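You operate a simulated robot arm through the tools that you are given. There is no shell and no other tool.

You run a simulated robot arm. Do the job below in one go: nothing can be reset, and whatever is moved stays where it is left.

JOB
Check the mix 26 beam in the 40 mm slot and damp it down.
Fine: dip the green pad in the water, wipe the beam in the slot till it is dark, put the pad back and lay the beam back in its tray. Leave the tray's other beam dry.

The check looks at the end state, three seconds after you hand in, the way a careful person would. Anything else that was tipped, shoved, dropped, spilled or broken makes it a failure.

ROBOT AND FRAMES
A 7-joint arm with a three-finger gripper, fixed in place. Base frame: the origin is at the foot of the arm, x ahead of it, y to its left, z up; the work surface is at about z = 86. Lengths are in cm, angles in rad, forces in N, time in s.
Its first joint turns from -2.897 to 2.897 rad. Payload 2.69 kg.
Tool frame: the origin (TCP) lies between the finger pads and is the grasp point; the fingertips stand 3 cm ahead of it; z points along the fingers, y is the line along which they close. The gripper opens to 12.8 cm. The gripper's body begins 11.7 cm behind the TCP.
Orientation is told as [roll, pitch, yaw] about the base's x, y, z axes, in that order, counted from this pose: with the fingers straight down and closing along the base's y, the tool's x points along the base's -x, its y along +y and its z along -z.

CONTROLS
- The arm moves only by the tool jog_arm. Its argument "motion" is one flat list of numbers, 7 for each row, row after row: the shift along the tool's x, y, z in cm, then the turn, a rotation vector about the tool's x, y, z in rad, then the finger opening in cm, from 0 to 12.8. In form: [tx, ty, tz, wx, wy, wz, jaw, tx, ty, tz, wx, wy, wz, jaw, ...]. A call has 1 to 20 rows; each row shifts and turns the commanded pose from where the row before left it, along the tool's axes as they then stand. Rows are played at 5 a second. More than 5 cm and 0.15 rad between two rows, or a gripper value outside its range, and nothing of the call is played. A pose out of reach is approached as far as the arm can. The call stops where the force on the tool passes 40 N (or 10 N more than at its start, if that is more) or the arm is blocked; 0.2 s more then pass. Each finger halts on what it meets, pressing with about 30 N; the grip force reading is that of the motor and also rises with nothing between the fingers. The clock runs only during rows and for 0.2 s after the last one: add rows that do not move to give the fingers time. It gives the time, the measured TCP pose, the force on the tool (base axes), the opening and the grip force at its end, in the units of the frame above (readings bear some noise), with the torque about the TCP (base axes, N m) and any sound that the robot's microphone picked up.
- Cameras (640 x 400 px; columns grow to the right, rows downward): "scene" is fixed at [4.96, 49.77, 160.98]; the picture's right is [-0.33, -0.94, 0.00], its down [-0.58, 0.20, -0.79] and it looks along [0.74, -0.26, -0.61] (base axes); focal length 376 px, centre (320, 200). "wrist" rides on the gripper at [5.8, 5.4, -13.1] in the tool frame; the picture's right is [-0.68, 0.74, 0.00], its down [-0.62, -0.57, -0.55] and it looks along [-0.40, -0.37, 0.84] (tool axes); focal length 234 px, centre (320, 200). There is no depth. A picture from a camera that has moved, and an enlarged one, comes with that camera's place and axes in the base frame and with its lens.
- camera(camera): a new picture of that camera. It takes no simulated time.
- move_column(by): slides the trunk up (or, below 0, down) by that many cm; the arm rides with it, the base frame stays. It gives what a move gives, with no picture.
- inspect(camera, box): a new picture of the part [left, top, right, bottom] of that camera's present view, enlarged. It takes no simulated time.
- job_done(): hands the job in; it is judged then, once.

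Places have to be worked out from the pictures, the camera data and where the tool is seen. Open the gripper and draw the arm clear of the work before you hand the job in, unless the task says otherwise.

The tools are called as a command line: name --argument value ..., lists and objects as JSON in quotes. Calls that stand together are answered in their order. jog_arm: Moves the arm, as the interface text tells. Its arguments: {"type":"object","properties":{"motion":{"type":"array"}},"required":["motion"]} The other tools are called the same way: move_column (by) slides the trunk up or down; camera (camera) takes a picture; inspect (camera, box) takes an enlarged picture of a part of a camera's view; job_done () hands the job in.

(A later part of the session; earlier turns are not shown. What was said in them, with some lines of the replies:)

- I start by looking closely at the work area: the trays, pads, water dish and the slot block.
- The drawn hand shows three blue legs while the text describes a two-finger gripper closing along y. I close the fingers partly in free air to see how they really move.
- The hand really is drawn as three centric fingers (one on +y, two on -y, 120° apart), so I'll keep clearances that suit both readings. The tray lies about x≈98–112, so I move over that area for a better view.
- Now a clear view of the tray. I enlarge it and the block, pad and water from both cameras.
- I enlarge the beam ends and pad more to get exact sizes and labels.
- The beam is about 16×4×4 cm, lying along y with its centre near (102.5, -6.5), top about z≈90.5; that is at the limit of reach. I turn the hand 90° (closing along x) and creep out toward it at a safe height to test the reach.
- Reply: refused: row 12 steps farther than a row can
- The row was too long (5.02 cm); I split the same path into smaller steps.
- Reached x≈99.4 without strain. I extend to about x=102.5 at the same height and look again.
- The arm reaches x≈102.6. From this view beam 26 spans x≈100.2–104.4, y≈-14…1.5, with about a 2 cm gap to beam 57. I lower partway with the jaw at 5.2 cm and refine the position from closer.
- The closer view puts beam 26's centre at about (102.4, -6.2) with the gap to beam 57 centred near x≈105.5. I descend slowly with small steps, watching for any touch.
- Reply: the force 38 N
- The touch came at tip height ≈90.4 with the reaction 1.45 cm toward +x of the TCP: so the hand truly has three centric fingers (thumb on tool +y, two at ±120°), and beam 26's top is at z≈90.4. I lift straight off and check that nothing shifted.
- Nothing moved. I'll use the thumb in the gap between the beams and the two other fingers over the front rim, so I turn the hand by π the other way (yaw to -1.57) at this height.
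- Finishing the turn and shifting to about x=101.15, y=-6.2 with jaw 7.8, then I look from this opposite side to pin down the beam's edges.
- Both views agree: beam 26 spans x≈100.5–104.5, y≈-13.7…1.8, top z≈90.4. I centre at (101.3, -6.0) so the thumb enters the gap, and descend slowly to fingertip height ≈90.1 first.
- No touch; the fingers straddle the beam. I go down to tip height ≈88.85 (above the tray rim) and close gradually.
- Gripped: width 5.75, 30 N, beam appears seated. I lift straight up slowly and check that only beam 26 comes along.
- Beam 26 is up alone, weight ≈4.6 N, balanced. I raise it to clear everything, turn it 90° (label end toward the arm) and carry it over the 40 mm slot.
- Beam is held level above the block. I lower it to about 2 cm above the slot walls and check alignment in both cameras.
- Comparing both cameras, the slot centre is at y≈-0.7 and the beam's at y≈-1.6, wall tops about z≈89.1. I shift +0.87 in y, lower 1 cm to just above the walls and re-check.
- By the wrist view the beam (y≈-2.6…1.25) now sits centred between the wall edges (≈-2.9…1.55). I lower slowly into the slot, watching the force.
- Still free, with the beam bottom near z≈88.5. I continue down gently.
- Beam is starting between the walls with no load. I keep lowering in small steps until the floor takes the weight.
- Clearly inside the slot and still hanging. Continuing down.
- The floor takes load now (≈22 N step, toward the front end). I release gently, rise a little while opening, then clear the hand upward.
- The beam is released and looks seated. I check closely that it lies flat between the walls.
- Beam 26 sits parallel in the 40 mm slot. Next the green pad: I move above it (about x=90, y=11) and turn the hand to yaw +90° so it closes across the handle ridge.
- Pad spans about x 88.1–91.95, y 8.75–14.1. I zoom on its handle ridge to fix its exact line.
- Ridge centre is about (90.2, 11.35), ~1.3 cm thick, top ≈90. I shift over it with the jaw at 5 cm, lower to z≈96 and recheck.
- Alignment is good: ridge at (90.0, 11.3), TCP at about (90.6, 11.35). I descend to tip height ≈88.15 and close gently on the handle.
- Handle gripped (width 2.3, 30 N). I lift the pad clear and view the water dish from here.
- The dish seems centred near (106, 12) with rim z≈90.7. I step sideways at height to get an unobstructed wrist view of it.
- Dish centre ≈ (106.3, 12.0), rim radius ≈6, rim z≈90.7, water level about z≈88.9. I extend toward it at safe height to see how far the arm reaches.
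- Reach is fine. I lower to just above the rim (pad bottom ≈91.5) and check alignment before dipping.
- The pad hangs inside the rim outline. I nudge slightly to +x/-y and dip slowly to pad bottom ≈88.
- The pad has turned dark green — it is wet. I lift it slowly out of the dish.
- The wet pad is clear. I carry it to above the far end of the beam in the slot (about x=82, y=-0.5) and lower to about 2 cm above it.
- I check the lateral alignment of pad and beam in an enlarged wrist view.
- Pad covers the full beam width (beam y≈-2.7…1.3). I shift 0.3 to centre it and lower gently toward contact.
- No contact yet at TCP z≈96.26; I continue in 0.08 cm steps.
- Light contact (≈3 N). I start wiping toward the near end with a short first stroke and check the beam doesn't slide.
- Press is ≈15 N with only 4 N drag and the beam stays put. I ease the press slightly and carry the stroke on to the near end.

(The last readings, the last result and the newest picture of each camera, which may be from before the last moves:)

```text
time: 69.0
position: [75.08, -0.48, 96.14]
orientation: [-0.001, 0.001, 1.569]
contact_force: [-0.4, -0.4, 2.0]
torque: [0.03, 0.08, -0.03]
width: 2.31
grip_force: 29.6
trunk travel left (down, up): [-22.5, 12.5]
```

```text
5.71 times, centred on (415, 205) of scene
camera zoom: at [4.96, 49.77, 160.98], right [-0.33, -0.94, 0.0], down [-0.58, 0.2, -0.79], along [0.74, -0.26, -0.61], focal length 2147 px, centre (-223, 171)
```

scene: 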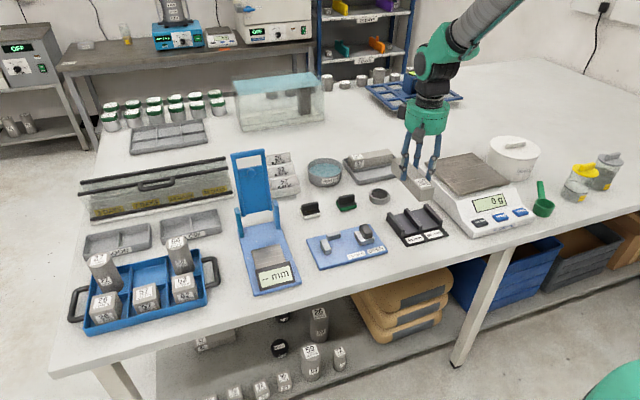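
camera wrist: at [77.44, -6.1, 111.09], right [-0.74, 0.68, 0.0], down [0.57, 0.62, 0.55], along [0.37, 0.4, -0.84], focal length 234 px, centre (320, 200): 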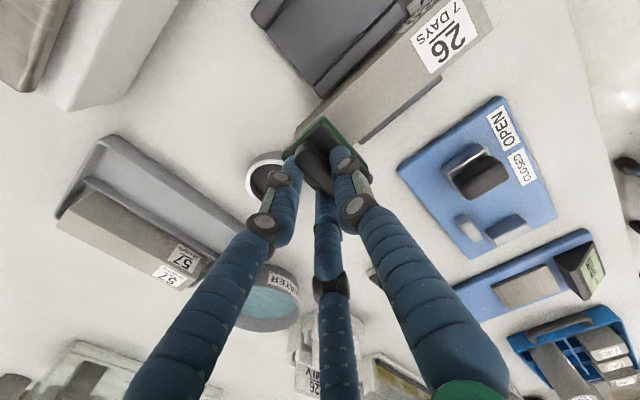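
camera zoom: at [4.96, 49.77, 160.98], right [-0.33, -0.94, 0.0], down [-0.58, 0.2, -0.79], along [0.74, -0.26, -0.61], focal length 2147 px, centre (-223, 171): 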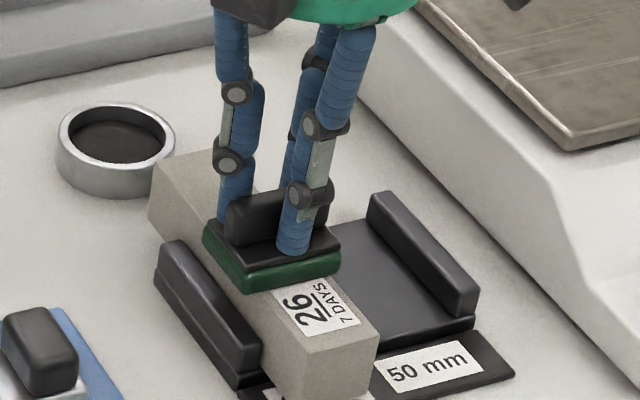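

No visible darkening yet; I continue to the near end with slightly more press.

jog_arm --motion '[0, 0.6, 0.04, 0, 0, 0, 0.4, 0, 0.6, 0, 0, 0, 0, 0.4, 0, 0.6, 0, 0, 0, 0, 0.4, 0, 0.6, 0, 0, 0, 0, 0.4, 0, 0.6, 0, 0, 0, 0, 0.4, 0, 0.6, 0, 0, 0, 0, 0.4, 0, 0.6, 0, 0, 0, 0, 0.4, 0, 0.6, 0, 0, 0, 0, 0.4]'

inspect --camera "scene" --box '[375, 170, 455, 240]'

camera --camera "wrist"

```text
time: 70.8
position: [70.27, -0.63, 96.02]
orientation: [0.0, 0.001, 1.571]
contact_force: [-0.1, -0.2, -0.9]
torque: [0.01, 0.0, 0.02]
width: 2.34
grip_force: 30.0
trunk travel left (down, up): [-22.5, 12.5]
```

```text
5.71 times, centred on (415, 205) of scene
camera zoom: at [4.96, 49.77, 160.98], right [-0.33, -0.94, 0.0], down [-0.58, 0.2, -0.79], along [0.74, -0.26, -0.61], focal length 2147 px, centre (-223, 171)
```

zoom: 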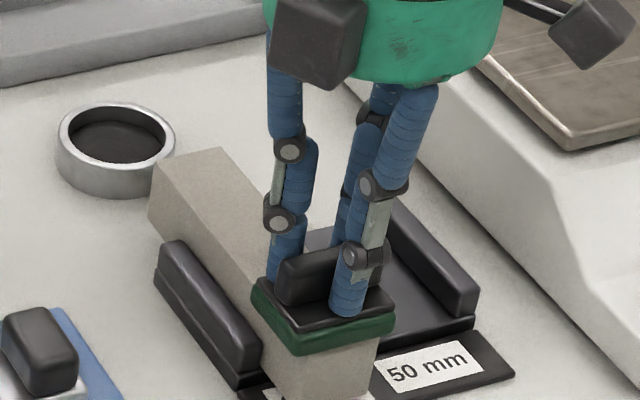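

```text
taken
camera wrist: at [64.98, -6.38, 109.13], right [-0.74, 0.68, 0.0], down [0.57, 0.62, 0.55], along [0.37, 0.4, -0.84], focal length 234 px, centre (320, 200)
```

wrist: 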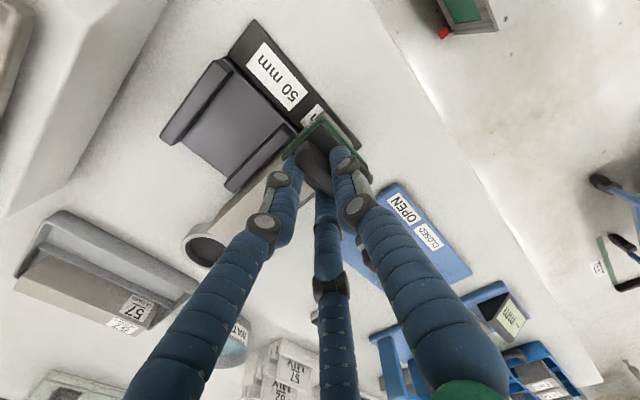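

At the near end the press has vanished (≈0 N). I lower a touch to regain contact and stroke back toward the far end.

jog_arm --motion '[0, 0, 0.06, 0, 0, 0, 0.4, 0, 0, 0.06, 0, 0, 0, 0.4, 0, 0, 0.06, 0, 0, 0, 0.4, 0, 0, 0, 0, 0, 0, 0.4]'

```text
time: 71.8
position: [70.13, -0.52, 96.01]
orientation: [-0.002, 0.0, 1.568]
contact_force: [-2.7, -3.2, 15.4]
torque: [-0.19, 0.22, -0.06]
width: 2.3
grip_force: 29.8
trunk travel left (down, up): [-22.5, 12.5]
```

Contact ≈15 N. Now the return stroke toward +x.

jog_arm --motion '[0, -0.6, -0.03, 0, 0, 0, 0.4, 0, -0.6, 0, 0, 0, 0, 0.4, 0, -0.6, 0, 0, 0, 0, 0.4, 0, -0.6, 0, 0, 0, 0, 0.4, 0, -0.6, 0, 0, 0, 0, 0.4, 0, -0.6, 0, 0, 0, 0, 0.4, 0, -0.6, 0, 0, 0, 0, 0.4, 0, -0.6, 0, 0, 0, 0, 0.4]'

inspect --camera "scene" --box '[375, 170, 455, 240]'

```text
time: 73.6
position: [74.84, -0.75, 96.06]
orientation: [-0.002, 0.0, 1.569]
contact_force: [-11.7, -0.3, 27.8]
torque: [-0.1, 0.54, 0.0]
width: 2.3
grip_force: 30.2
trunk travel left (down, up): [-22.5, 12.5]
```

```text
5.71 times, centred on (415, 205) of scene
camera zoom: at [4.96, 49.77, 160.98], right [-0.33, -0.94, 0.0], down [-0.58, 0.2, -0.79], along [0.74, -0.26, -0.61], focal length 2147 px, centre (-223, 171)
```

zoom: 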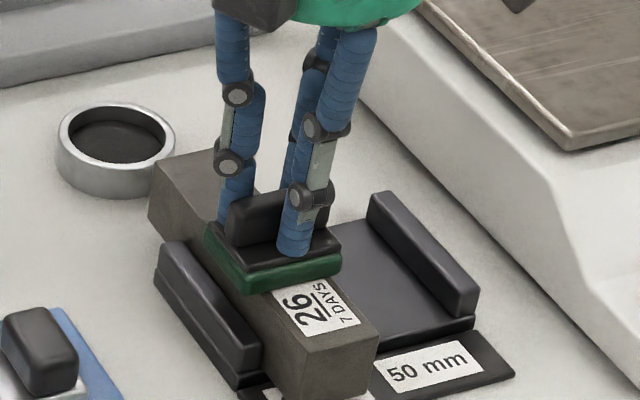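

The whole beam has turned dark. I lift the pad straight off and inspect the result.

jog_arm --motion '[0, 0, -0.15, 0, 0, 0, 0.4, 0, 0, -0.3, 0, 0, 0, 0.4, 0, 0, -1, 0, 0, 0, 0.4, 0, 0, -2, 0, 0, 0, 0.4, 0, 0, -3, 0, 0, 0, 0.4, 0, 0, -3, 0, 0, 0, 0.4, 0, 0, 0, 0, 0, 0, 0.4]'

inspect --camera "scene" --box '[375, 170, 455, 240]'

camera --camera "scene"

camera --camera "wrist"

```text
time: 75.2
position: [74.85, -0.73, 105.33]
orientation: [0.003, 0.0, 1.569]
contact_force: [0.0, 0.3, -0.3]
torque: [-0.02, -0.06, 0.03]
width: 2.32
grip_force: 30.2
trunk travel left (down, up): [-22.5, 12.5]
```

```text
5.71 times, centred on (415, 205) of scene
camera zoom: at [4.96, 49.77, 160.98], right [-0.33, -0.94, 0.0], down [-0.58, 0.2, -0.79], along [0.74, -0.26, -0.61], focal length 2147 px, centre (-223, 171)
```

zoom: 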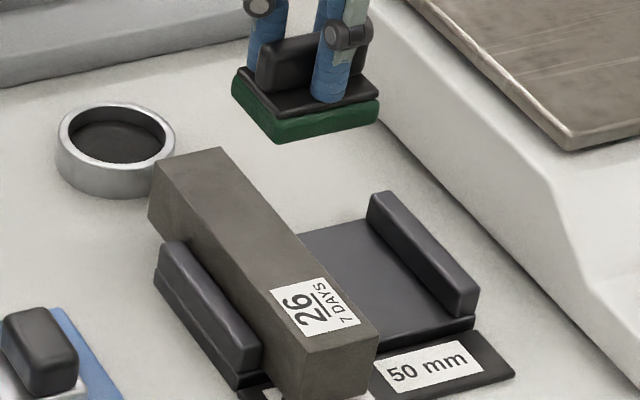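

```text
taken
```

scene: 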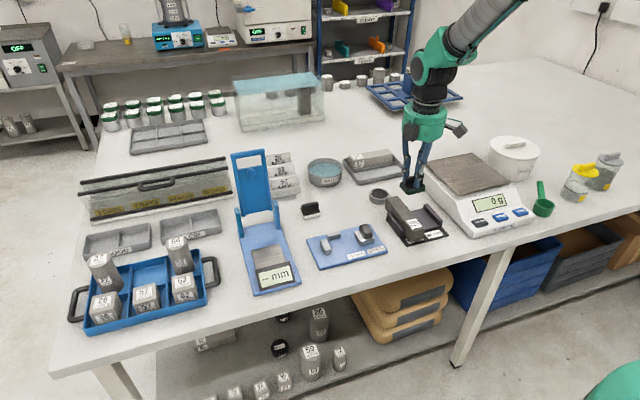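

```text
taken
camera wrist: at [69.6, -6.49, 118.41], right [-0.74, 0.68, 0.0], down [0.57, 0.62, 0.55], along [0.37, 0.4, -0.84], focal length 234 px, centre (320, 200)
```

wrist: 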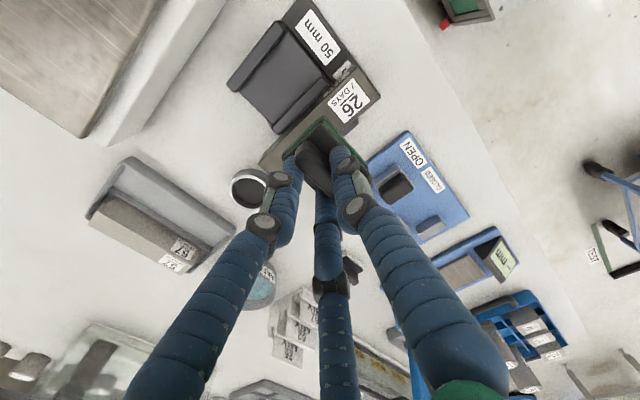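

Beam 26 is evenly dark, the block hasn't moved. Now I take the pad back to its place (pad centre ≈ (90.05, 11.4)) and lower it partway.

jog_arm --motion '[-2.42, -3.14, 0, 0, 0, 0, 0.4, -2.42, -3.14, 0, 0, 0, 0, 0.4, -2.42, -3.14, 0, 0, 0, 0, 0.4, -2.42, -3.14, 0, 0, 0, 0, 0.4, -2.42, -3.14, 0, 0, 0, 0, 0.4, 0, 0, 2, 0, 0, 0, 0.4, 0, 0, 2, 0, 0, 0, 0.4, 0, 0, 2, 0, 0, 0, 0.4, 0, 0, 2, 0, 0, 0, 0.4, 0, 0, 2, 0, 0, 0, 0.4, 0, 0, 2, 0, 0, 0, 0.4, 0, 0, 0, 0, 0, 0, 0.4, 0, 0, 0, 0, 0, 0, 0.4]'

inspect --camera "scene" --box '[320, 160, 390, 220]'

camera --camera "wrist"

```text
time: 78.0
position: [90.79, 11.5, 93.22]
orientation: [-0.002, 0.001, 1.57]
contact_force: [-0.2, 0.2, 0.0]
torque: [-0.01, 0.02, -0.02]
width: 2.32
grip_force: 29.7
trunk travel left (down, up): [-22.5, 12.5]
```

```text
6.67 times, centred on (355, 190) of scene
camera zoom: at [4.96, 49.77, 160.98], right [-0.33, -0.94, 0.0], down [-0.58, 0.2, -0.79], along [0.74, -0.26, -0.61], focal length 2505 px, centre (87, 267)
```

zoom: 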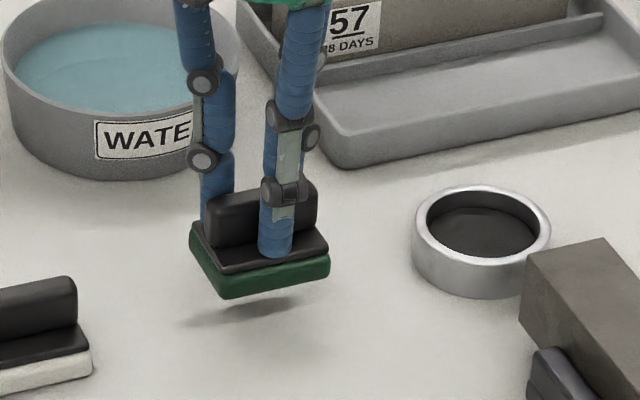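

```text
taken
camera wrist: at [85.5, 5.79, 106.35], right [-0.74, 0.68, 0.0], down [0.57, 0.62, 0.55], along [0.37, 0.4, -0.84], focal length 234 px, centre (320, 200)
```

wrist: 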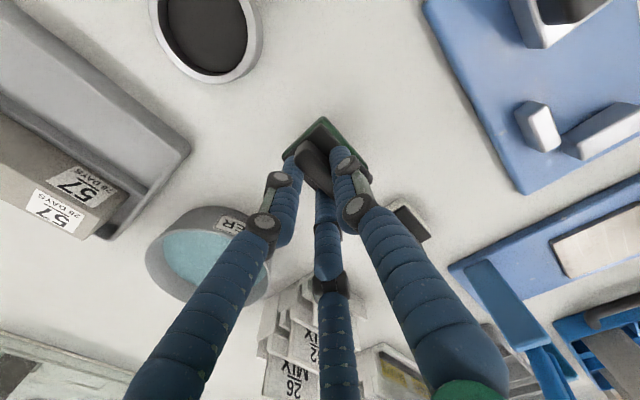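

Small correction (-0.3 x, -0.25 y) and lower to just above the table.

jog_arm --motion '[0.25, 0.3, 0.5, 0, 0, 0, 0.4, 0, 0, 0.5, 0, 0, 0, 0.4, 0, 0, 0.5, 0, 0, 0, 0.4, 0, 0, 0.15, 0, 0, 0, 0.4, 0, 0, 0.15, 0, 0, 0, 0.4, 0, 0, 0.15, 0, 0, 0, 0.4, 0, 0, 0.1, 0, 0, 0, 0.4, 0, 0, 0, 0, 0, 0, 0.4]'

inspect --camera "scene" --box '[320, 160, 390, 220]'

```text
time: 79.8
position: [90.45, 11.24, 91.19]
orientation: [-0.001, 0.001, 1.569]
contact_force: [-0.2, -0.6, 0.0]
torque: [-0.01, 0.0, 0.03]
width: 2.32
grip_force: 30.0
trunk travel left (down, up): [-22.5, 12.5]
```

```text
6.67 times, centred on (355, 190) of scene
camera zoom: at [4.96, 49.77, 160.98], right [-0.33, -0.94, 0.0], down [-0.58, 0.2, -0.79], along [0.74, -0.26, -0.61], focal length 2505 px, centre (87, 267)
```

zoom: 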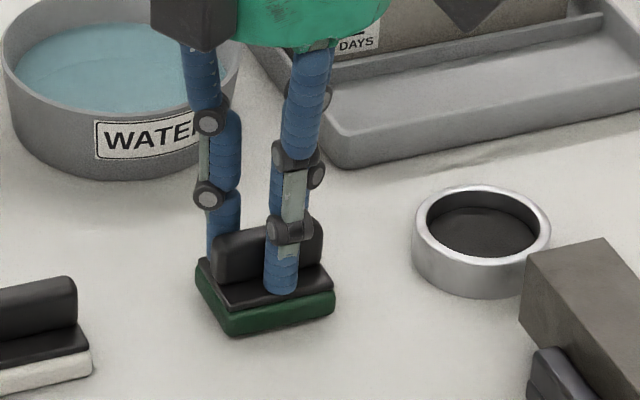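

Almost down. I lower in 0.08 cm steps until the table carries it.

jog_arm --motion '[0, 0, 0.08, 0, 0, 0, 0.4, 0, 0, 0.08, 0, 0, 0, 0.4, 0, 0, 0.08, 0, 0, 0, 0.4, 0, 0, 0.05, 0, 0, 0, 0.4, 0, 0, 0, 0, 0, 0, 0.4]'

```text
time: 81.0
position: [90.57, 11.17, 90.97]
orientation: [0.001, 0.002, 1.57]
contact_force: [-0.4, -0.1, -0.1]
torque: [0.0, 0.01, -0.02]
width: 2.3
grip_force: 29.9
trunk travel left (down, up): [-22.5, 12.5]
```

jog_arm --motion '[0, 0, 0.06, 0, 0, 0, 0.4, 0, 0, 0.06, 0, 0, 0, 0.4, 0, 0, 0, 0, 0, 0, 0.4]'

inspect --camera "scene" --box '[320, 160, 390, 220]'

```text
time: 81.8
position: [90.54, 11.06, 90.85]
orientation: [-0.001, 0.001, 1.569]
contact_force: [-0.2, 0.0, -0.4]
torque: [0.01, -0.02, -0.02]
width: 2.3
grip_force: 30.0
trunk travel left (down, up): [-22.5, 12.5]
```

```text
6.67 times, centred on (355, 190) of scene
camera zoom: at [4.96, 49.77, 160.98], right [-0.33, -0.94, 0.0], down [-0.58, 0.2, -0.79], along [0.74, -0.26, -0.61], focal length 2505 px, centre (87, 267)
```

zoom: 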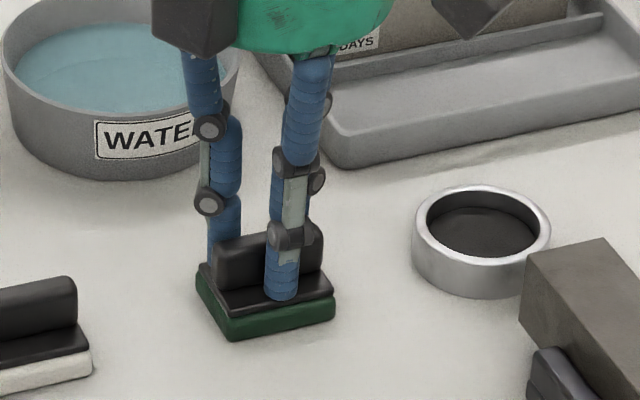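

The pad is within about 1 mm of the table and its original outline. I make a 1.5 mm sideways correction, set it down and open.

jog_arm --motion '[-0.15, 0.05, 0, 0, 0, 0, 0.4, 0, 0, 0.06, 0, 0, 0, 0.4, 0, 0, 0.04, 0, 0, 0, 0.4, 0, 0, 0, 0, 0, 0, 1.8, 0, 0, 0, 0, 0, 0, 2.4, 0, 0, 0, 0, 0, 0, 2.8, 0, 0, 0, 0, 0, 0, 3.4, 0, 0, 0, 0, 0, 0, 4.2, 0, 0, 0, 0, 0, 0, 5, 0, 0, -0.5, 0, 0, 0, 5, 0, 0, -1, 0, 0, 0, 5, 0, 0, -2, 0, 0, 0, 5, 0, 0, -3, 0, 0, 0, 5, 0, 0, -4, 0, 0, 0, 5, 0, 0, -4, 0, 0, 0, 5, 0, 0, 0, 0, 0, 0, 5]'

inspect --camera "scene" --box '[320, 160, 390, 220]'

camera --camera "wrist"

```text
time: 85.2
position: [90.28, 11.37, 105.14]
orientation: [0.0, -0.001, 1.569]
contact_force: [0.6, -0.3, 1.3]
torque: [0.01, -0.03, -0.01]
width: 5.01
grip_force: 0.2
trunk travel left (down, up): [-22.5, 12.5]
```

```text
6.67 times, centred on (355, 190) of scene
camera zoom: at [4.96, 49.77, 160.98], right [-0.33, -0.94, 0.0], down [-0.58, 0.2, -0.79], along [0.74, -0.26, -0.61], focal length 2505 px, centre (87, 267)
```

zoom: 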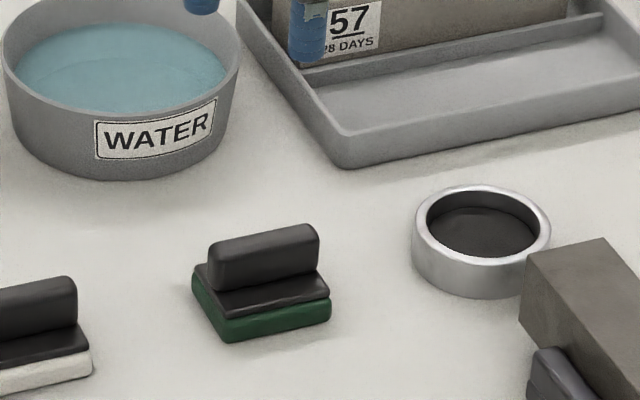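

```text
taken
camera wrist: at [85.1, 5.64, 118.18], right [-0.74, 0.68, 0.0], down [0.57, 0.62, 0.55], along [0.37, 0.4, -0.84], focal length 234 px, centre (320, 200)
```

wrist: 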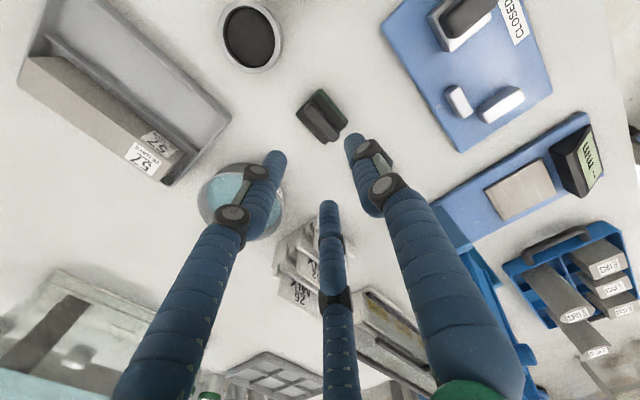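

The pad stands exactly back on its original spot. Now I return to the beam: move above the slot, turn back to yaw 0 and open to 7.8.

jog_arm --motion '[2.59, 2.98, 0, 0, 0, 0, 7.8, 2.59, 2.98, 0, 0, 0, 0, 7.8, 2.59, 2.98, 0, 0, 0, 0, 7.8, 2.59, 2.98, 0, 0, 0, 0, 7.8, 2.59, 2.98, 0, 0, 0, 0, 7.8, 0, 0, 0, 0, 0, 0.1426, 7.8, 0, 0, 0, 0, 0, 0.1426, 7.8, 0, 0, 0, 0, 0, 0.1426, 7.8, 0, 0, 0, 0, 0, 0.1426, 7.8, 0, 0, 0, 0, 0, 0.1426, 7.8, 0, 0, 0, 0, 0, 0.1426, 7.8, 0, 0, 0, 0, 0, 0.1426, 7.8, 0, 0, 0, 0, 0, 0.1426, 7.8, 0, 0, 0, 0, 0, 0.1426, 7.8, 0, 0, 0, 0, 0, 0.1426, 7.8, 0, 0, 0, 0, 0, 0.1426, 7.8, 0, 0, 0, 0, 0, 0, 7.8]'

camera --camera "wrist"

inspect --camera "wrist" --box '[210, 20, 410, 220]'

inspect --camera "scene" --box '[380, 180, 460, 250]'

```text
time: 88.8
position: [75.65, -1.57, 105.34]
orientation: [0.0, -0.001, 0.0]
contact_force: [-0.5, 0.0, -0.1]
torque: [-0.02, 0.03, -0.01]
width: 7.79
grip_force: 0.1
trunk travel left (down, up): [-22.5, 12.5]
```

```text
taken
camera wrist: at [69.87, 3.88, 118.36], right [0.68, 0.74, 0.0], down [0.62, -0.57, 0.55], along [0.4, -0.37, -0.84], focal length 234 px, centre (320, 200)
```

wrist: 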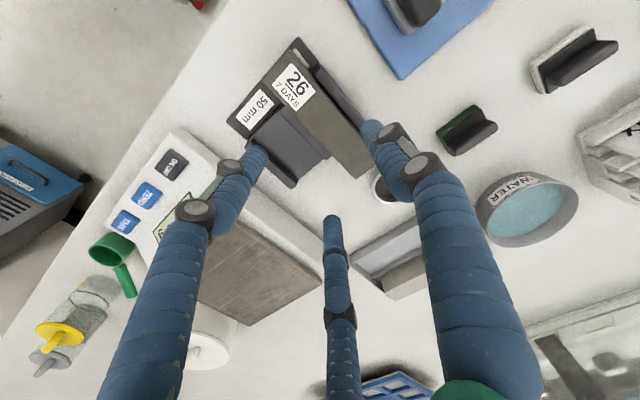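

```text
2.00 times, centred on (310, 120) of wrist
camera zoom: at [69.87, 3.88, 118.36], right [0.68, 0.74, 0.0], down [0.62, -0.57, 0.55], along [0.4, -0.37, -0.84], focal length 468 px, centre (340, 360)
```

zoom: 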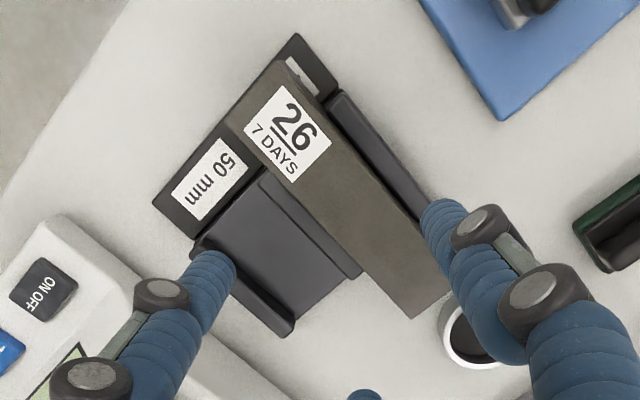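

```text
5.71 times, centred on (420, 215) of scene
camera zoom: at [4.96, 49.77, 160.98], right [-0.33, -0.94, 0.0], down [-0.58, 0.2, -0.79], along [0.74, -0.26, -0.61], focal length 2147 px, centre (-251, 114)
```

zoom: 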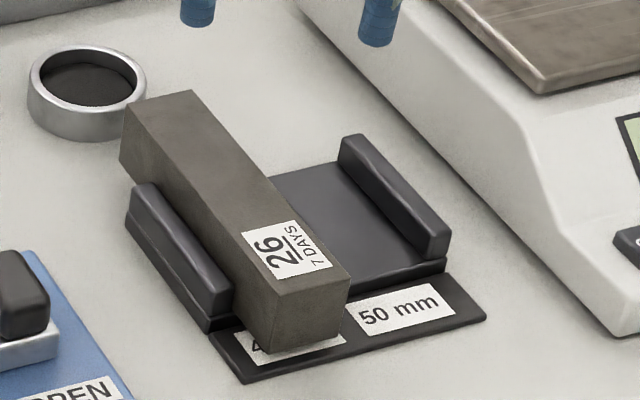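

The beam hasn't shifted (centre ≈ (75.8, -0.6)). I descend with the fingers straddling it to TCP z≈92.65 and stop before closing.

jog_arm --motion '[0, 0.05, 2, 0, 0, 0, 7.8, 0, 0, 2, 0, 0, 0, 7.8, 0, 0, 2, 0, 0, 0, 7.8, 0, 0, 2, 0, 0, 0, 7.8, 0, 0, 2, 0, 0, 0, 7.8, 0, 0, 0.5, 0, 0, 0, 7.8, 0, 0, 0.5, 0, 0, 0, 7.8, 0, 0, 0.5, 0, 0, 0, 7.8, 0, 0, 0.4, 0, 0, 0, 7.8, 0, 0, 0.3, 0, 0, 0, 7.8, 0, 0, 0.3, 0, 0, 0, 7.8, 0, 0, 0.2, 0, 0, 0, 7.8, 0, 0, 0, 0, 0, 0, 7.8]'

inspect --camera "scene" --box '[380, 180, 460, 250]'

camera --camera "wrist"

```text
time: 91.6
position: [75.46, -1.51, 92.51]
orientation: [0.0, -0.001, 0.002]
contact_force: [0.3, -0.6, 0.2]
torque: [0.0, 0.01, -0.01]
width: 7.78
grip_force: 0.0
trunk travel left (down, up): [-22.5, 12.5]
```

```text
5.71 times, centred on (420, 215) of scene
camera zoom: at [4.96, 49.77, 160.98], right [-0.33, -0.94, 0.0], down [-0.58, 0.2, -0.79], along [0.74, -0.26, -0.61], focal length 2147 px, centre (-251, 114)
```

zoom: 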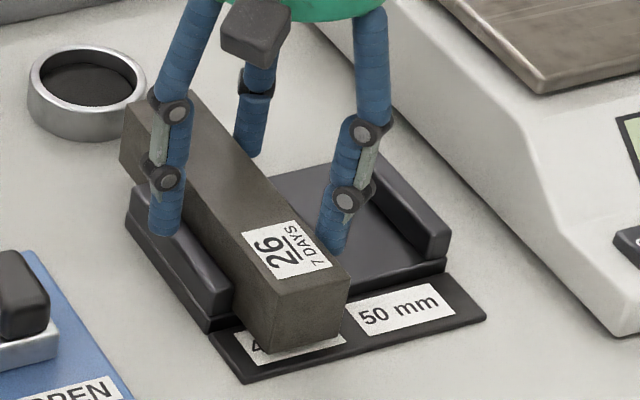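

```text
taken
camera wrist: at [69.76, 3.98, 105.61], right [0.68, 0.74, 0.0], down [0.62, -0.56, 0.55], along [0.4, -0.37, -0.84], focal length 234 px, centre (320, 200)
```

wrist: 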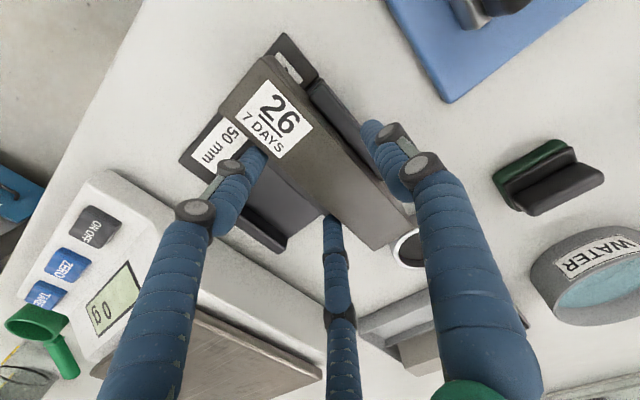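

No contact. The beam was released with TCP y≈-1.68, and I'm now at about -1.47, so I shift -0.2 in y to let all three fingers meet it together, then re-read.

jog_arm --motion '[0, -0.2, 0, 0, 0, 0, 7.8, 0, 0, 0, 0, 0, 0, 7.8, 0, 0, 0, 0, 0, 0, 7.8]'

inspect --camera "wrist" --box '[200, 30, 440, 260]'

```text
time: 92.4
position: [75.61, -1.77, 92.54]
orientation: [0.0, 0.0, 0.0]
contact_force: [-0.4, -0.4, 0.4]
torque: [0.02, 0.02, 0.02]
width: 7.8
grip_force: 0.0
trunk travel left (down, up): [-22.5, 12.5]
```

```text
1.74 times, centred on (320, 145) of wrist
camera zoom: at [69.76, 3.73, 105.61], right [0.68, 0.74, 0.0], down [0.62, -0.56, 0.55], along [0.4, -0.37, -0.84], focal length 407 px, centre (320, 296)
```

zoom: 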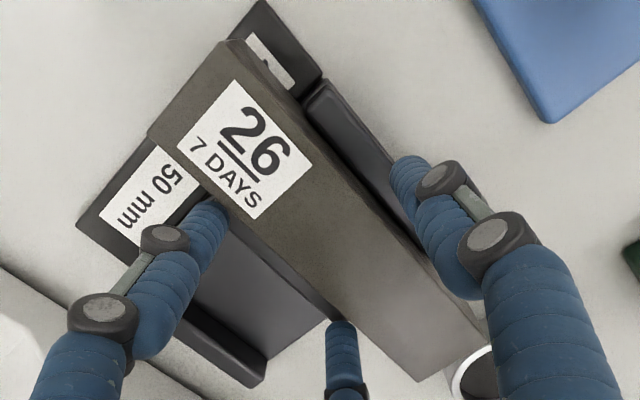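

Alignment matches the release pose to about 1 mm. I nudge +0.08 and close gradually, first to 5.9.

jog_arm --motion '[0, 0.08, 0, 0, 0, 0, 7.2, 0, 0, 0, 0, 0, 0, 6.7, 0, 0, 0, 0, 0, 0, 6.3, 0, 0, 0, 0, 0, 0, 6.1, 0, 0, 0, 0, 0, 0, 6.0, 0, 0, 0, 0, 0, 0, 5.9, 0, 0, 0, 0, 0, 0, 5.9]'

```text
time: 94.0
position: [75.53, -1.65, 92.56]
orientation: [-0.001, 0.0, 0.001]
contact_force: [0.6, 0.2, -0.2]
torque: [0.0, -0.03, -0.02]
width: 5.92
grip_force: 0.8
trunk travel left (down, up): [-22.5, 12.5]
```

Still no touch at 5.9. I continue with fine closing steps.

jog_arm --motion '[0, 0, 0, 0, 0, 0, 5.85, 0, 0, 0, 0, 0, 0, 5.8, 0, 0, 0, 0, 0, 0, 5.75, 0, 0, 0, 0, 0, 0, 5.7, 0, 0, 0, 0, 0, 0, 5.65, 0, 0, 0, 0, 0, 0, 5.6, 0, 0, 0, 0, 0, 0, 5.6]'

```text
time: 95.6
position: [75.45, -1.64, 92.45]
orientation: [0.001, 0.0, 0.001]
contact_force: [-0.3, -0.8, 1.8]
torque: [0.1, 0.04, -0.01]
width: 5.75
grip_force: 29.4
trunk travel left (down, up): [-22.5, 12.5]
```

Gripped evenly (5.75, 29 N, net side force <1 N). I firm the grip and lift straight up slowly.

jog_arm --motion '[0, 0, 0, 0, 0, 0, 5.0, 0, 0, 0, 0, 0, 0, 4.0, 0, 0, -0.2, 0, 0, 0, 3.5, 0, 0, -0.2, 0, 0, 0, 3.5, 0, 0, -0.3, 0, 0, 0, 3.5, 0, 0, -0.4, 0, 0, 0, 3.5, 0, 0, -0.5, 0, 0, 0, 3.5, 0, 0, -0.6, 0, 0, 0, 3.5, 0, 0, -1, 0, 0, 0, 3.5, 0, 0, -1, 0, 0, 0, 3.5, 0, 0, 0, 0, 0, 0, 3.5]'

inspect --camera "scene" --box '[380, 180, 460, 250]'

```text
time: 98.0
position: [75.26, -1.74, 96.68]
orientation: [0.0, 0.001, 0.003]
contact_force: [-1.1, -0.6, -5.5]
torque: [-0.07, -0.01, 0.01]
width: 5.74
grip_force: 29.5
trunk travel left (down, up): [-22.5, 12.5]
```

```text
5.71 times, centred on (420, 215) of scene
camera zoom: at [4.96, 49.77, 160.98], right [-0.33, -0.94, 0.0], down [-0.58, 0.2, -0.79], along [0.74, -0.26, -0.61], focal length 2147 px, centre (-251, 114)
```

zoom: 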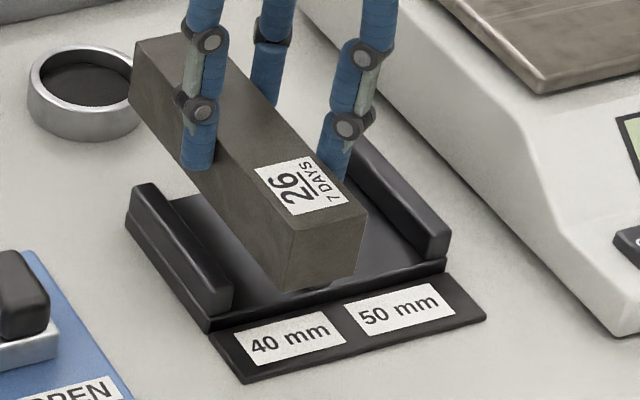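

Beam is free and the block stays put. I raise it, carry it back over the tray and turn it back to its original direction (label end to +y).

jog_arm --motion '[0, 0, -4.5, 0, 0, 0, 3.5, 0, 0, -4.5, 0, 0, 0, 3.5, -3.72, -0.607, 0, 0, 0, 0, 3.5, -3.72, -0.607, 0, 0, 0, 0, 3.5, -3.72, -0.607, 0, 0, 0, 0, 3.5, -3.72, -0.607, 0, 0, 0, 0, 3.5, -3.72, -0.607, 0, 0, 0, 0, 3.5, -3.72, -0.607, 0, 0, 0, 0, 3.5, -3.72, -0.607, 0, 0, 0, 0, 3.5, 0, 0, 0, 0, 0, 0.1428, 3.5, 0, 0, 0, 0, 0, 0.1428, 3.5, 0, 0, 0, 0, 0, 0.1428, 3.5, 0, 0, 0, 0, 0, 0.1428, 3.5, 0, 0, 0, 0, 0, 0.1428, 3.5, 0, 0, 0, 0, 0, 0.1428, 3.5, 0, 0, 0, 0, 0, 0.1428, 3.5, 0, 0, 0, 0, 0, 0.1428, 3.5, 0, 0, 0, 0, 0, 0.1428, 3.5, 0, 0, 0, 0, 0, 0.1428, 3.5, 0, 0, 0, 0, 0, 0.1428, 3.5]'

camera --camera "wrist"

inspect --camera "scene" --box '[330, 90, 430, 190]'

```text
time: 102.2
position: [101.54, -5.84, 105.63]
orientation: [0.001, 0.001, -1.571]
contact_force: [0.1, -0.5, -5.8]
torque: [0.04, 0.05, -0.02]
width: 5.75
grip_force: 30.3
trunk travel left (down, up): [-22.5, 12.5]
```

```text
taken
camera wrist: at [107.02, 0.12, 118.7], right [0.74, -0.68, 0.0], down [-0.57, -0.62, 0.55], along [-0.37, -0.4, -0.84], focal length 234 px, centre (320, 200)
```

wrist: 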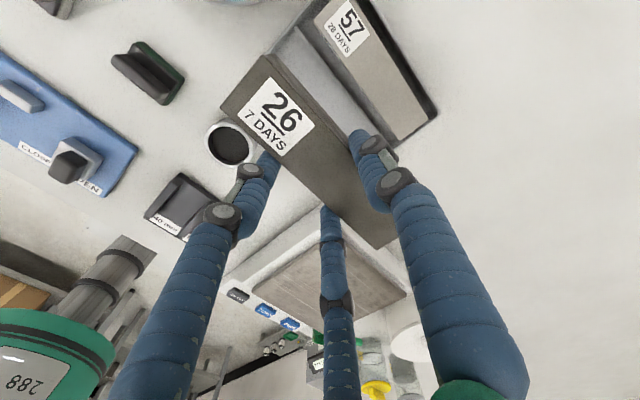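

```text
4.00 times, centred on (380, 140) of scene
camera zoom: at [4.96, 49.77, 160.98], right [-0.33, -0.94, 0.0], down [-0.58, 0.2, -0.79], along [0.74, -0.26, -0.61], focal length 1503 px, centre (80, 440)
```

zoom: 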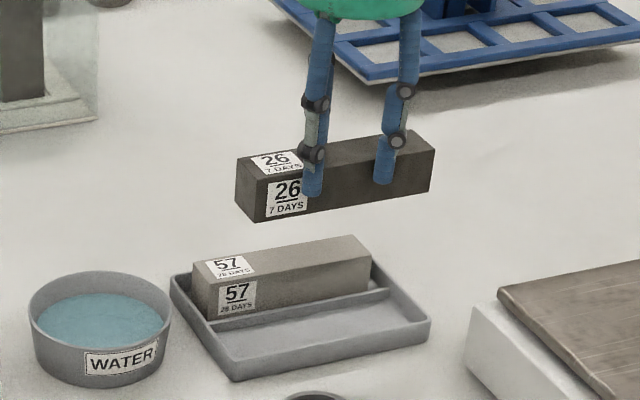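

Everything lines up with the original pick pose. I lower to about 2 cm above the rim and check the compartment alignment.

jog_arm --motion '[0, -0.1, 2, 0, 0, 0, 3.5, 0, 0, 2, 0, 0, 0, 3.5, 0, 0, 2, 0, 0, 0, 3.5, 0, 0, 2, 0, 0, 0, 3.5, 0, 0, 1.2, 0, 0, 0, 3.5, 0, 0, 0, 0, 0, 0, 3.5, 0, 0, 0, 0, 0, 0, 3.5]'

camera --camera "wrist"

inspect --camera "scene" --box '[335, 130, 415, 190]'

inspect --camera "wrist" --box '[200, 0, 460, 260]'

```text
time: 103.8
position: [101.69, -5.77, 96.51]
orientation: [0.001, -0.001, -1.569]
contact_force: [0.5, 0.2, -5.6]
torque: [0.02, 0.05, -0.02]
width: 5.73
grip_force: 30.0
trunk travel left (down, up): [-22.5, 12.5]
```

```text
taken
camera wrist: at [107.15, 0.21, 109.61], right [0.74, -0.68, 0.0], down [-0.56, -0.62, 0.55], along [-0.37, -0.4, -0.84], focal length 234 px, centre (320, 200)
```

wrist: 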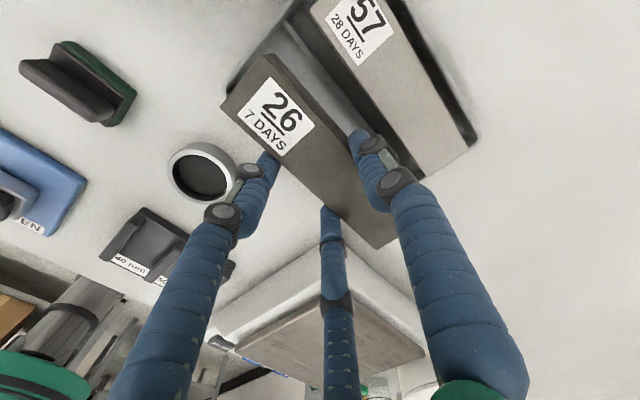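

```text
6.67 times, centred on (375, 160) of scene
camera zoom: at [4.96, 49.77, 160.98], right [-0.33, -0.94, 0.0], down [-0.58, 0.2, -0.79], along [0.74, -0.26, -0.61], focal length 2505 px, centre (-47, 467)
```

zoom: 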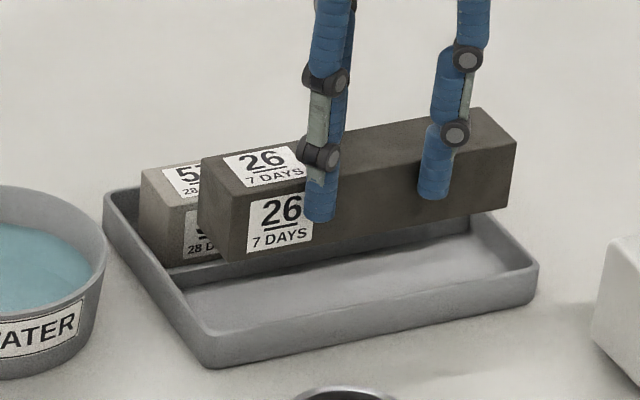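

```text
1.54 times, centred on (330, 130) of wrist
camera zoom: at [107.15, 0.21, 109.61], right [0.74, -0.68, 0.0], down [-0.56, -0.62, 0.55], along [-0.37, -0.4, -0.84], focal length 360 px, centre (305, 308)
```

zoom: 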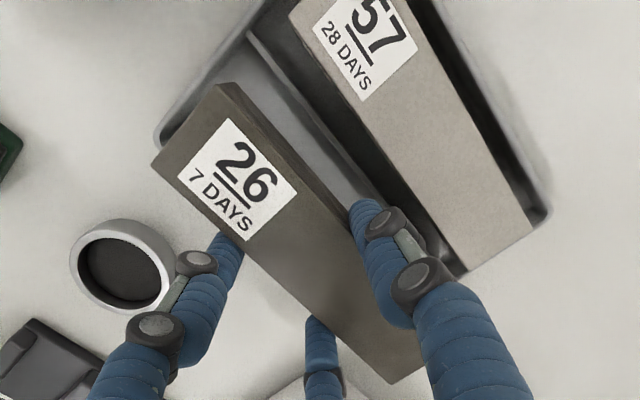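

The beam hangs over its own compartment with about 1 cm margin to rim and divider. I lower it toward the tray floor.

jog_arm --motion '[0, -0.15, 0.8, 0, 0, 0, 3.5, 0, 0, 0.8, 0, 0, 0, 3.5, 0, 0, 0.8, 0, 0, 0, 3.5, 0, 0, 0.5, 0, 0, 0, 3.5, 0, 0, 0.5, 0, 0, 0, 3.5, 0, 0, 0.3, 0, 0, 0, 3.5, 0, 0, 0.2, 0, 0, 0, 3.5, 0, 0, 0, 0, 0, 0, 3.5]'

inspect --camera "scene" --box '[335, 130, 415, 190]'

camera --camera "wrist"

```text
time: 105.6
position: [101.3, -5.81, 92.67]
orientation: [0.0, -0.002, -1.57]
contact_force: [0.0, 0.3, -5.8]
torque: [0.03, 0.1, -0.01]
width: 5.75
grip_force: 29.6
trunk travel left (down, up): [-22.5, 12.5]
```

```text
6.67 times, centred on (375, 160) of scene
camera zoom: at [4.96, 49.77, 160.98], right [-0.33, -0.94, 0.0], down [-0.58, 0.2, -0.79], along [0.74, -0.26, -0.61], focal length 2505 px, centre (-47, 467)
```

zoom: 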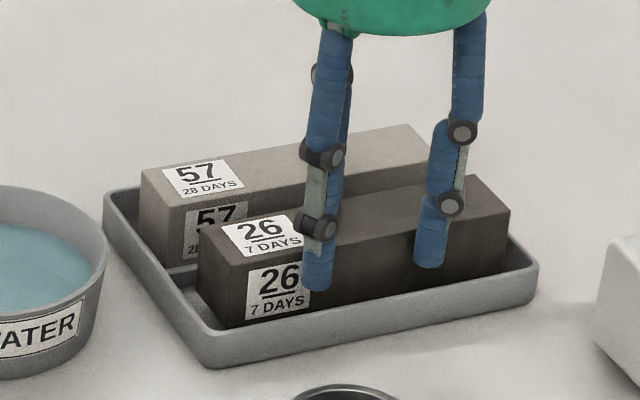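

```text
taken
camera wrist: at [106.78, 0.17, 105.73], right [0.74, -0.68, 0.0], down [-0.56, -0.62, 0.55], along [-0.37, -0.4, -0.84], focal length 234 px, centre (320, 200)
```

wrist: 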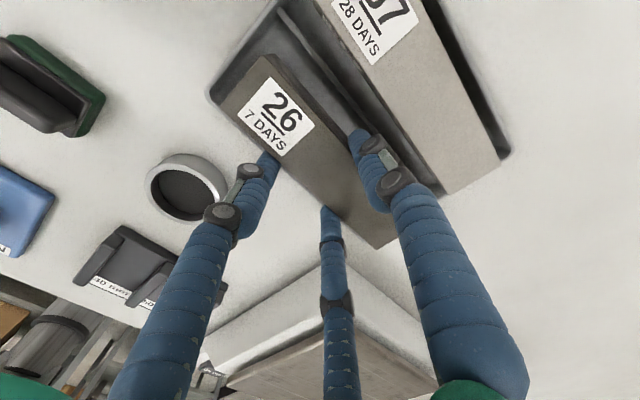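

Inside the tray, still hanging freely. Lowering in small steps to the tray floor.

jog_arm --motion '[0, 0, 0.12, 0, 0, 0, 3.5, 0, 0, 0.12, 0, 0, 0, 3.5, 0, 0, 0.12, 0, 0, 0, 3.5, 0, 0, 0.12, 0, 0, 0, 3.5, 0, 0, 0, 0, 0, 0, 3.5]'

```text
time: 106.8
position: [101.27, -5.83, 92.22]
orientation: [0.0, 0.001, -1.57]
contact_force: [0.4, 0.3, -6.3]
torque: [0.01, 0.05, 0.0]
width: 5.73
grip_force: 29.8
trunk travel left (down, up): [-22.5, 12.5]
```

jog_arm --motion '[0, 0, 0.1, 0, 0, 0, 3.5, 0, 0, 0.1, 0, 0, 0, 3.5, 0, 0, 0.1, 0, 0, 0, 3.5, 0, 0, 0, 0, 0, 0, 3.5]'

inspect --camera "scene" --box '[335, 130, 415, 190]'

```text
time: 107.8
position: [101.19, -5.9, 91.82]
orientation: [0.002, 0.0, -1.568]
contact_force: [0.3, 0.2, -7.0]
torque: [-0.01, 0.05, -0.02]
width: 5.75
grip_force: 30.5
trunk travel left (down, up): [-22.5, 12.5]
```

```text
6.67 times, centred on (375, 160) of scene
camera zoom: at [4.96, 49.77, 160.98], right [-0.33, -0.94, 0.0], down [-0.58, 0.2, -0.79], along [0.74, -0.26, -0.61], focal length 2505 px, centre (-47, 467)
```

zoom: 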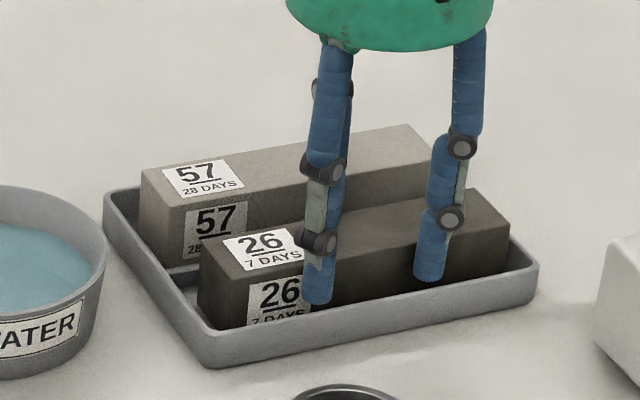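

Still hanging; a few more 0.08 cm steps.

jog_arm --motion '[0, 0, 0.08, 0, 0, 0, 3.5, 0, 0, 0.08, 0, 0, 0, 3.5, 0, 0, 0, 0, 0, 0, 3.5]'

```text
time: 108.6
position: [101.19, -5.83, 91.72]
orientation: [-0.001, -0.001, -1.57]
contact_force: [-0.9, -1.2, -2.1]
torque: [-0.33, -0.04, -0.06]
width: 5.75
grip_force: 29.8
trunk travel left (down, up): [-22.5, 12.5]
```

The floor has begun to take the weight. One last small step, then I release gradually and rise.

jog_arm --motion '[0, 0, 0.06, 0, 0, 0, 3.5, 0, 0, 0, 0, 0, 0, 5.5, 0, 0, 0, 0, 0, 0, 5.8, 0, 0, 0, 0, 0, 0, 6.0, 0, 0, 0, 0, 0, 0, 6.3, 0, 0, 0, 0, 0, 0, 6.7, 0, 0, 0, 0, 0, 0, 7.0, 0, 0, -0.3, 0, 0, 0, 7.2, 0, 0, -0.5, 0, 0, 0, 7.2, 0, 0, -1, 0, 0, 0, 7.2, 0, 0, -2, 0, 0, 0, 7.2, 0, 0, -3, 0, 0, 0, 7.2, 0, 0, -4, 0, 0, 0, 7.2, 0, 0, -4, 0, 0, 0, 7.2, 0, 0, 0, 0, 0, 0, 7.2]'

inspect --camera "scene" --box '[344, 146, 414, 188]'

camera --camera "wrist"

```text
time: 111.8
position: [101.31, -5.89, 106.28]
orientation: [0.001, 0.0, -1.57]
contact_force: [-0.3, -0.4, 0.2]
torque: [0.0, -0.02, 0.04]
width: 7.19
grip_force: 0.1
trunk travel left (down, up): [-22.5, 12.5]
```

```text
9.14 times, centred on (379, 167) of scene
camera zoom: at [4.96, 49.77, 160.98], right [-0.33, -0.94, 0.0], down [-0.58, 0.2, -0.79], along [0.74, -0.26, -0.61], focal length 3435 px, centre (-219, 502)
```

zoom: 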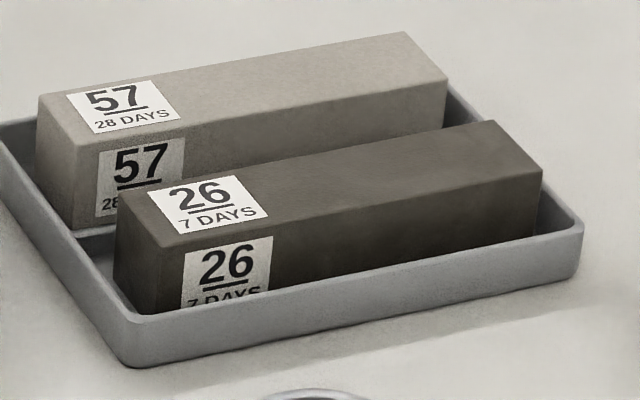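

```text
taken
camera wrist: at [106.86, 0.12, 119.25], right [0.74, -0.68, 0.0], down [-0.56, -0.62, 0.55], along [-0.37, -0.4, -0.84], focal length 234 px, centre (320, 200)
```

wrist: 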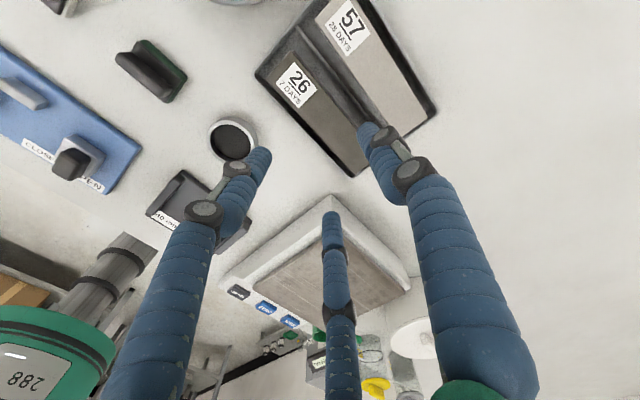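

Beam 26 lies dark in its tray, 57 is dry. I raise, open and withdraw the arm to its starting area, then do a final check of the scene.

jog_arm --motion '[0, 0, -3.5, 0, 0, 0, 9, 0, 0, -3.5, 0, 0, 0, 12.8, 1.9, -4.3, 0, 0, 0, 0, 12.8, 1.9, -4.3, 0, 0, 0, 0, 12.8, 1.9, -4.3, 0, 0, 0, 0, 12.8, 1.9, -4.3, 0, 0, 0, 0, 12.8, 1.9, -4.3, 0, 0, 0, 0, 12.8, 1.9, -4.3, 0, 0, 0, 0, 12.8, 1.9, -4.3, 0, 0, 0, 0, 12.8, 1.9, -4.3, 0, 0, 0, 0, 12.8, 0, 0, 0, 0, 0, 0, 12.8, 0, 0, 0, 0, 0, 0, 12.8]'

camera --camera "scene"

inspect --camera "scene" --box '[280, 130, 460, 250]'

```text
time: 114.4
position: [66.95, 9.46, 113.56]
orientation: [0.0, 0.001, -1.569]
contact_force: [1.0, -0.2, -0.3]
torque: [0.01, 0.03, 0.02]
width: 12.82
grip_force: 0.0
trunk travel left (down, up): [-22.5, 12.5]
```

```text
taken
```

scene: 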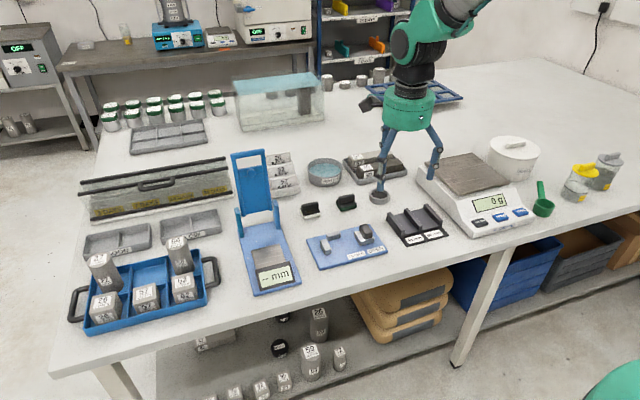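

```text
3.33 times, centred on (370, 190) of scene
camera zoom: at [4.96, 49.77, 160.98], right [-0.33, -0.94, 0.0], down [-0.58, 0.2, -0.79], along [0.74, -0.26, -0.61], focal length 1252 px, centre (153, 233)
```

zoom: 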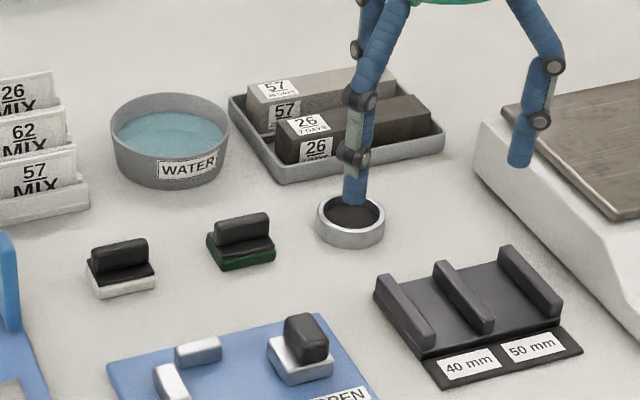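

The final view shows everything in order. The block, ring, dish and tray are where they started, the pad is back on its spot, and beam 26 is dark in its tray with 57 dry. The gripper is open and clear of the work, so I hand in.

job_done

```text
The job is handed in.
```

The mix 26 beam went into the 40 mm slot, was wiped until it turned dark all over, and is back in its tray. I've handed the job in; no verdict has come back yet.

- **Slot check:** the beam dropped in freely between the walls until it met the slot floor.
- **Pad:** I dipped the green pad in the water and wiped the beam along its length. The pad is back on its original spot.
- **Tray:** beam 26 lies within about 2 mm of where it started, label end the same way round. The mix 57 beam was not wiped and still looks dry.
- **Rest of the bench:** in the final pictures the slot block, ring, water dish and scale are where they started, and I saw no spill.

The gripper turned out to have three fingers, not the two described. On my first try at beam 26 the fingertips pressed down on its top with about 38 N. I lifted off, and the pictures showed no shift or mark.
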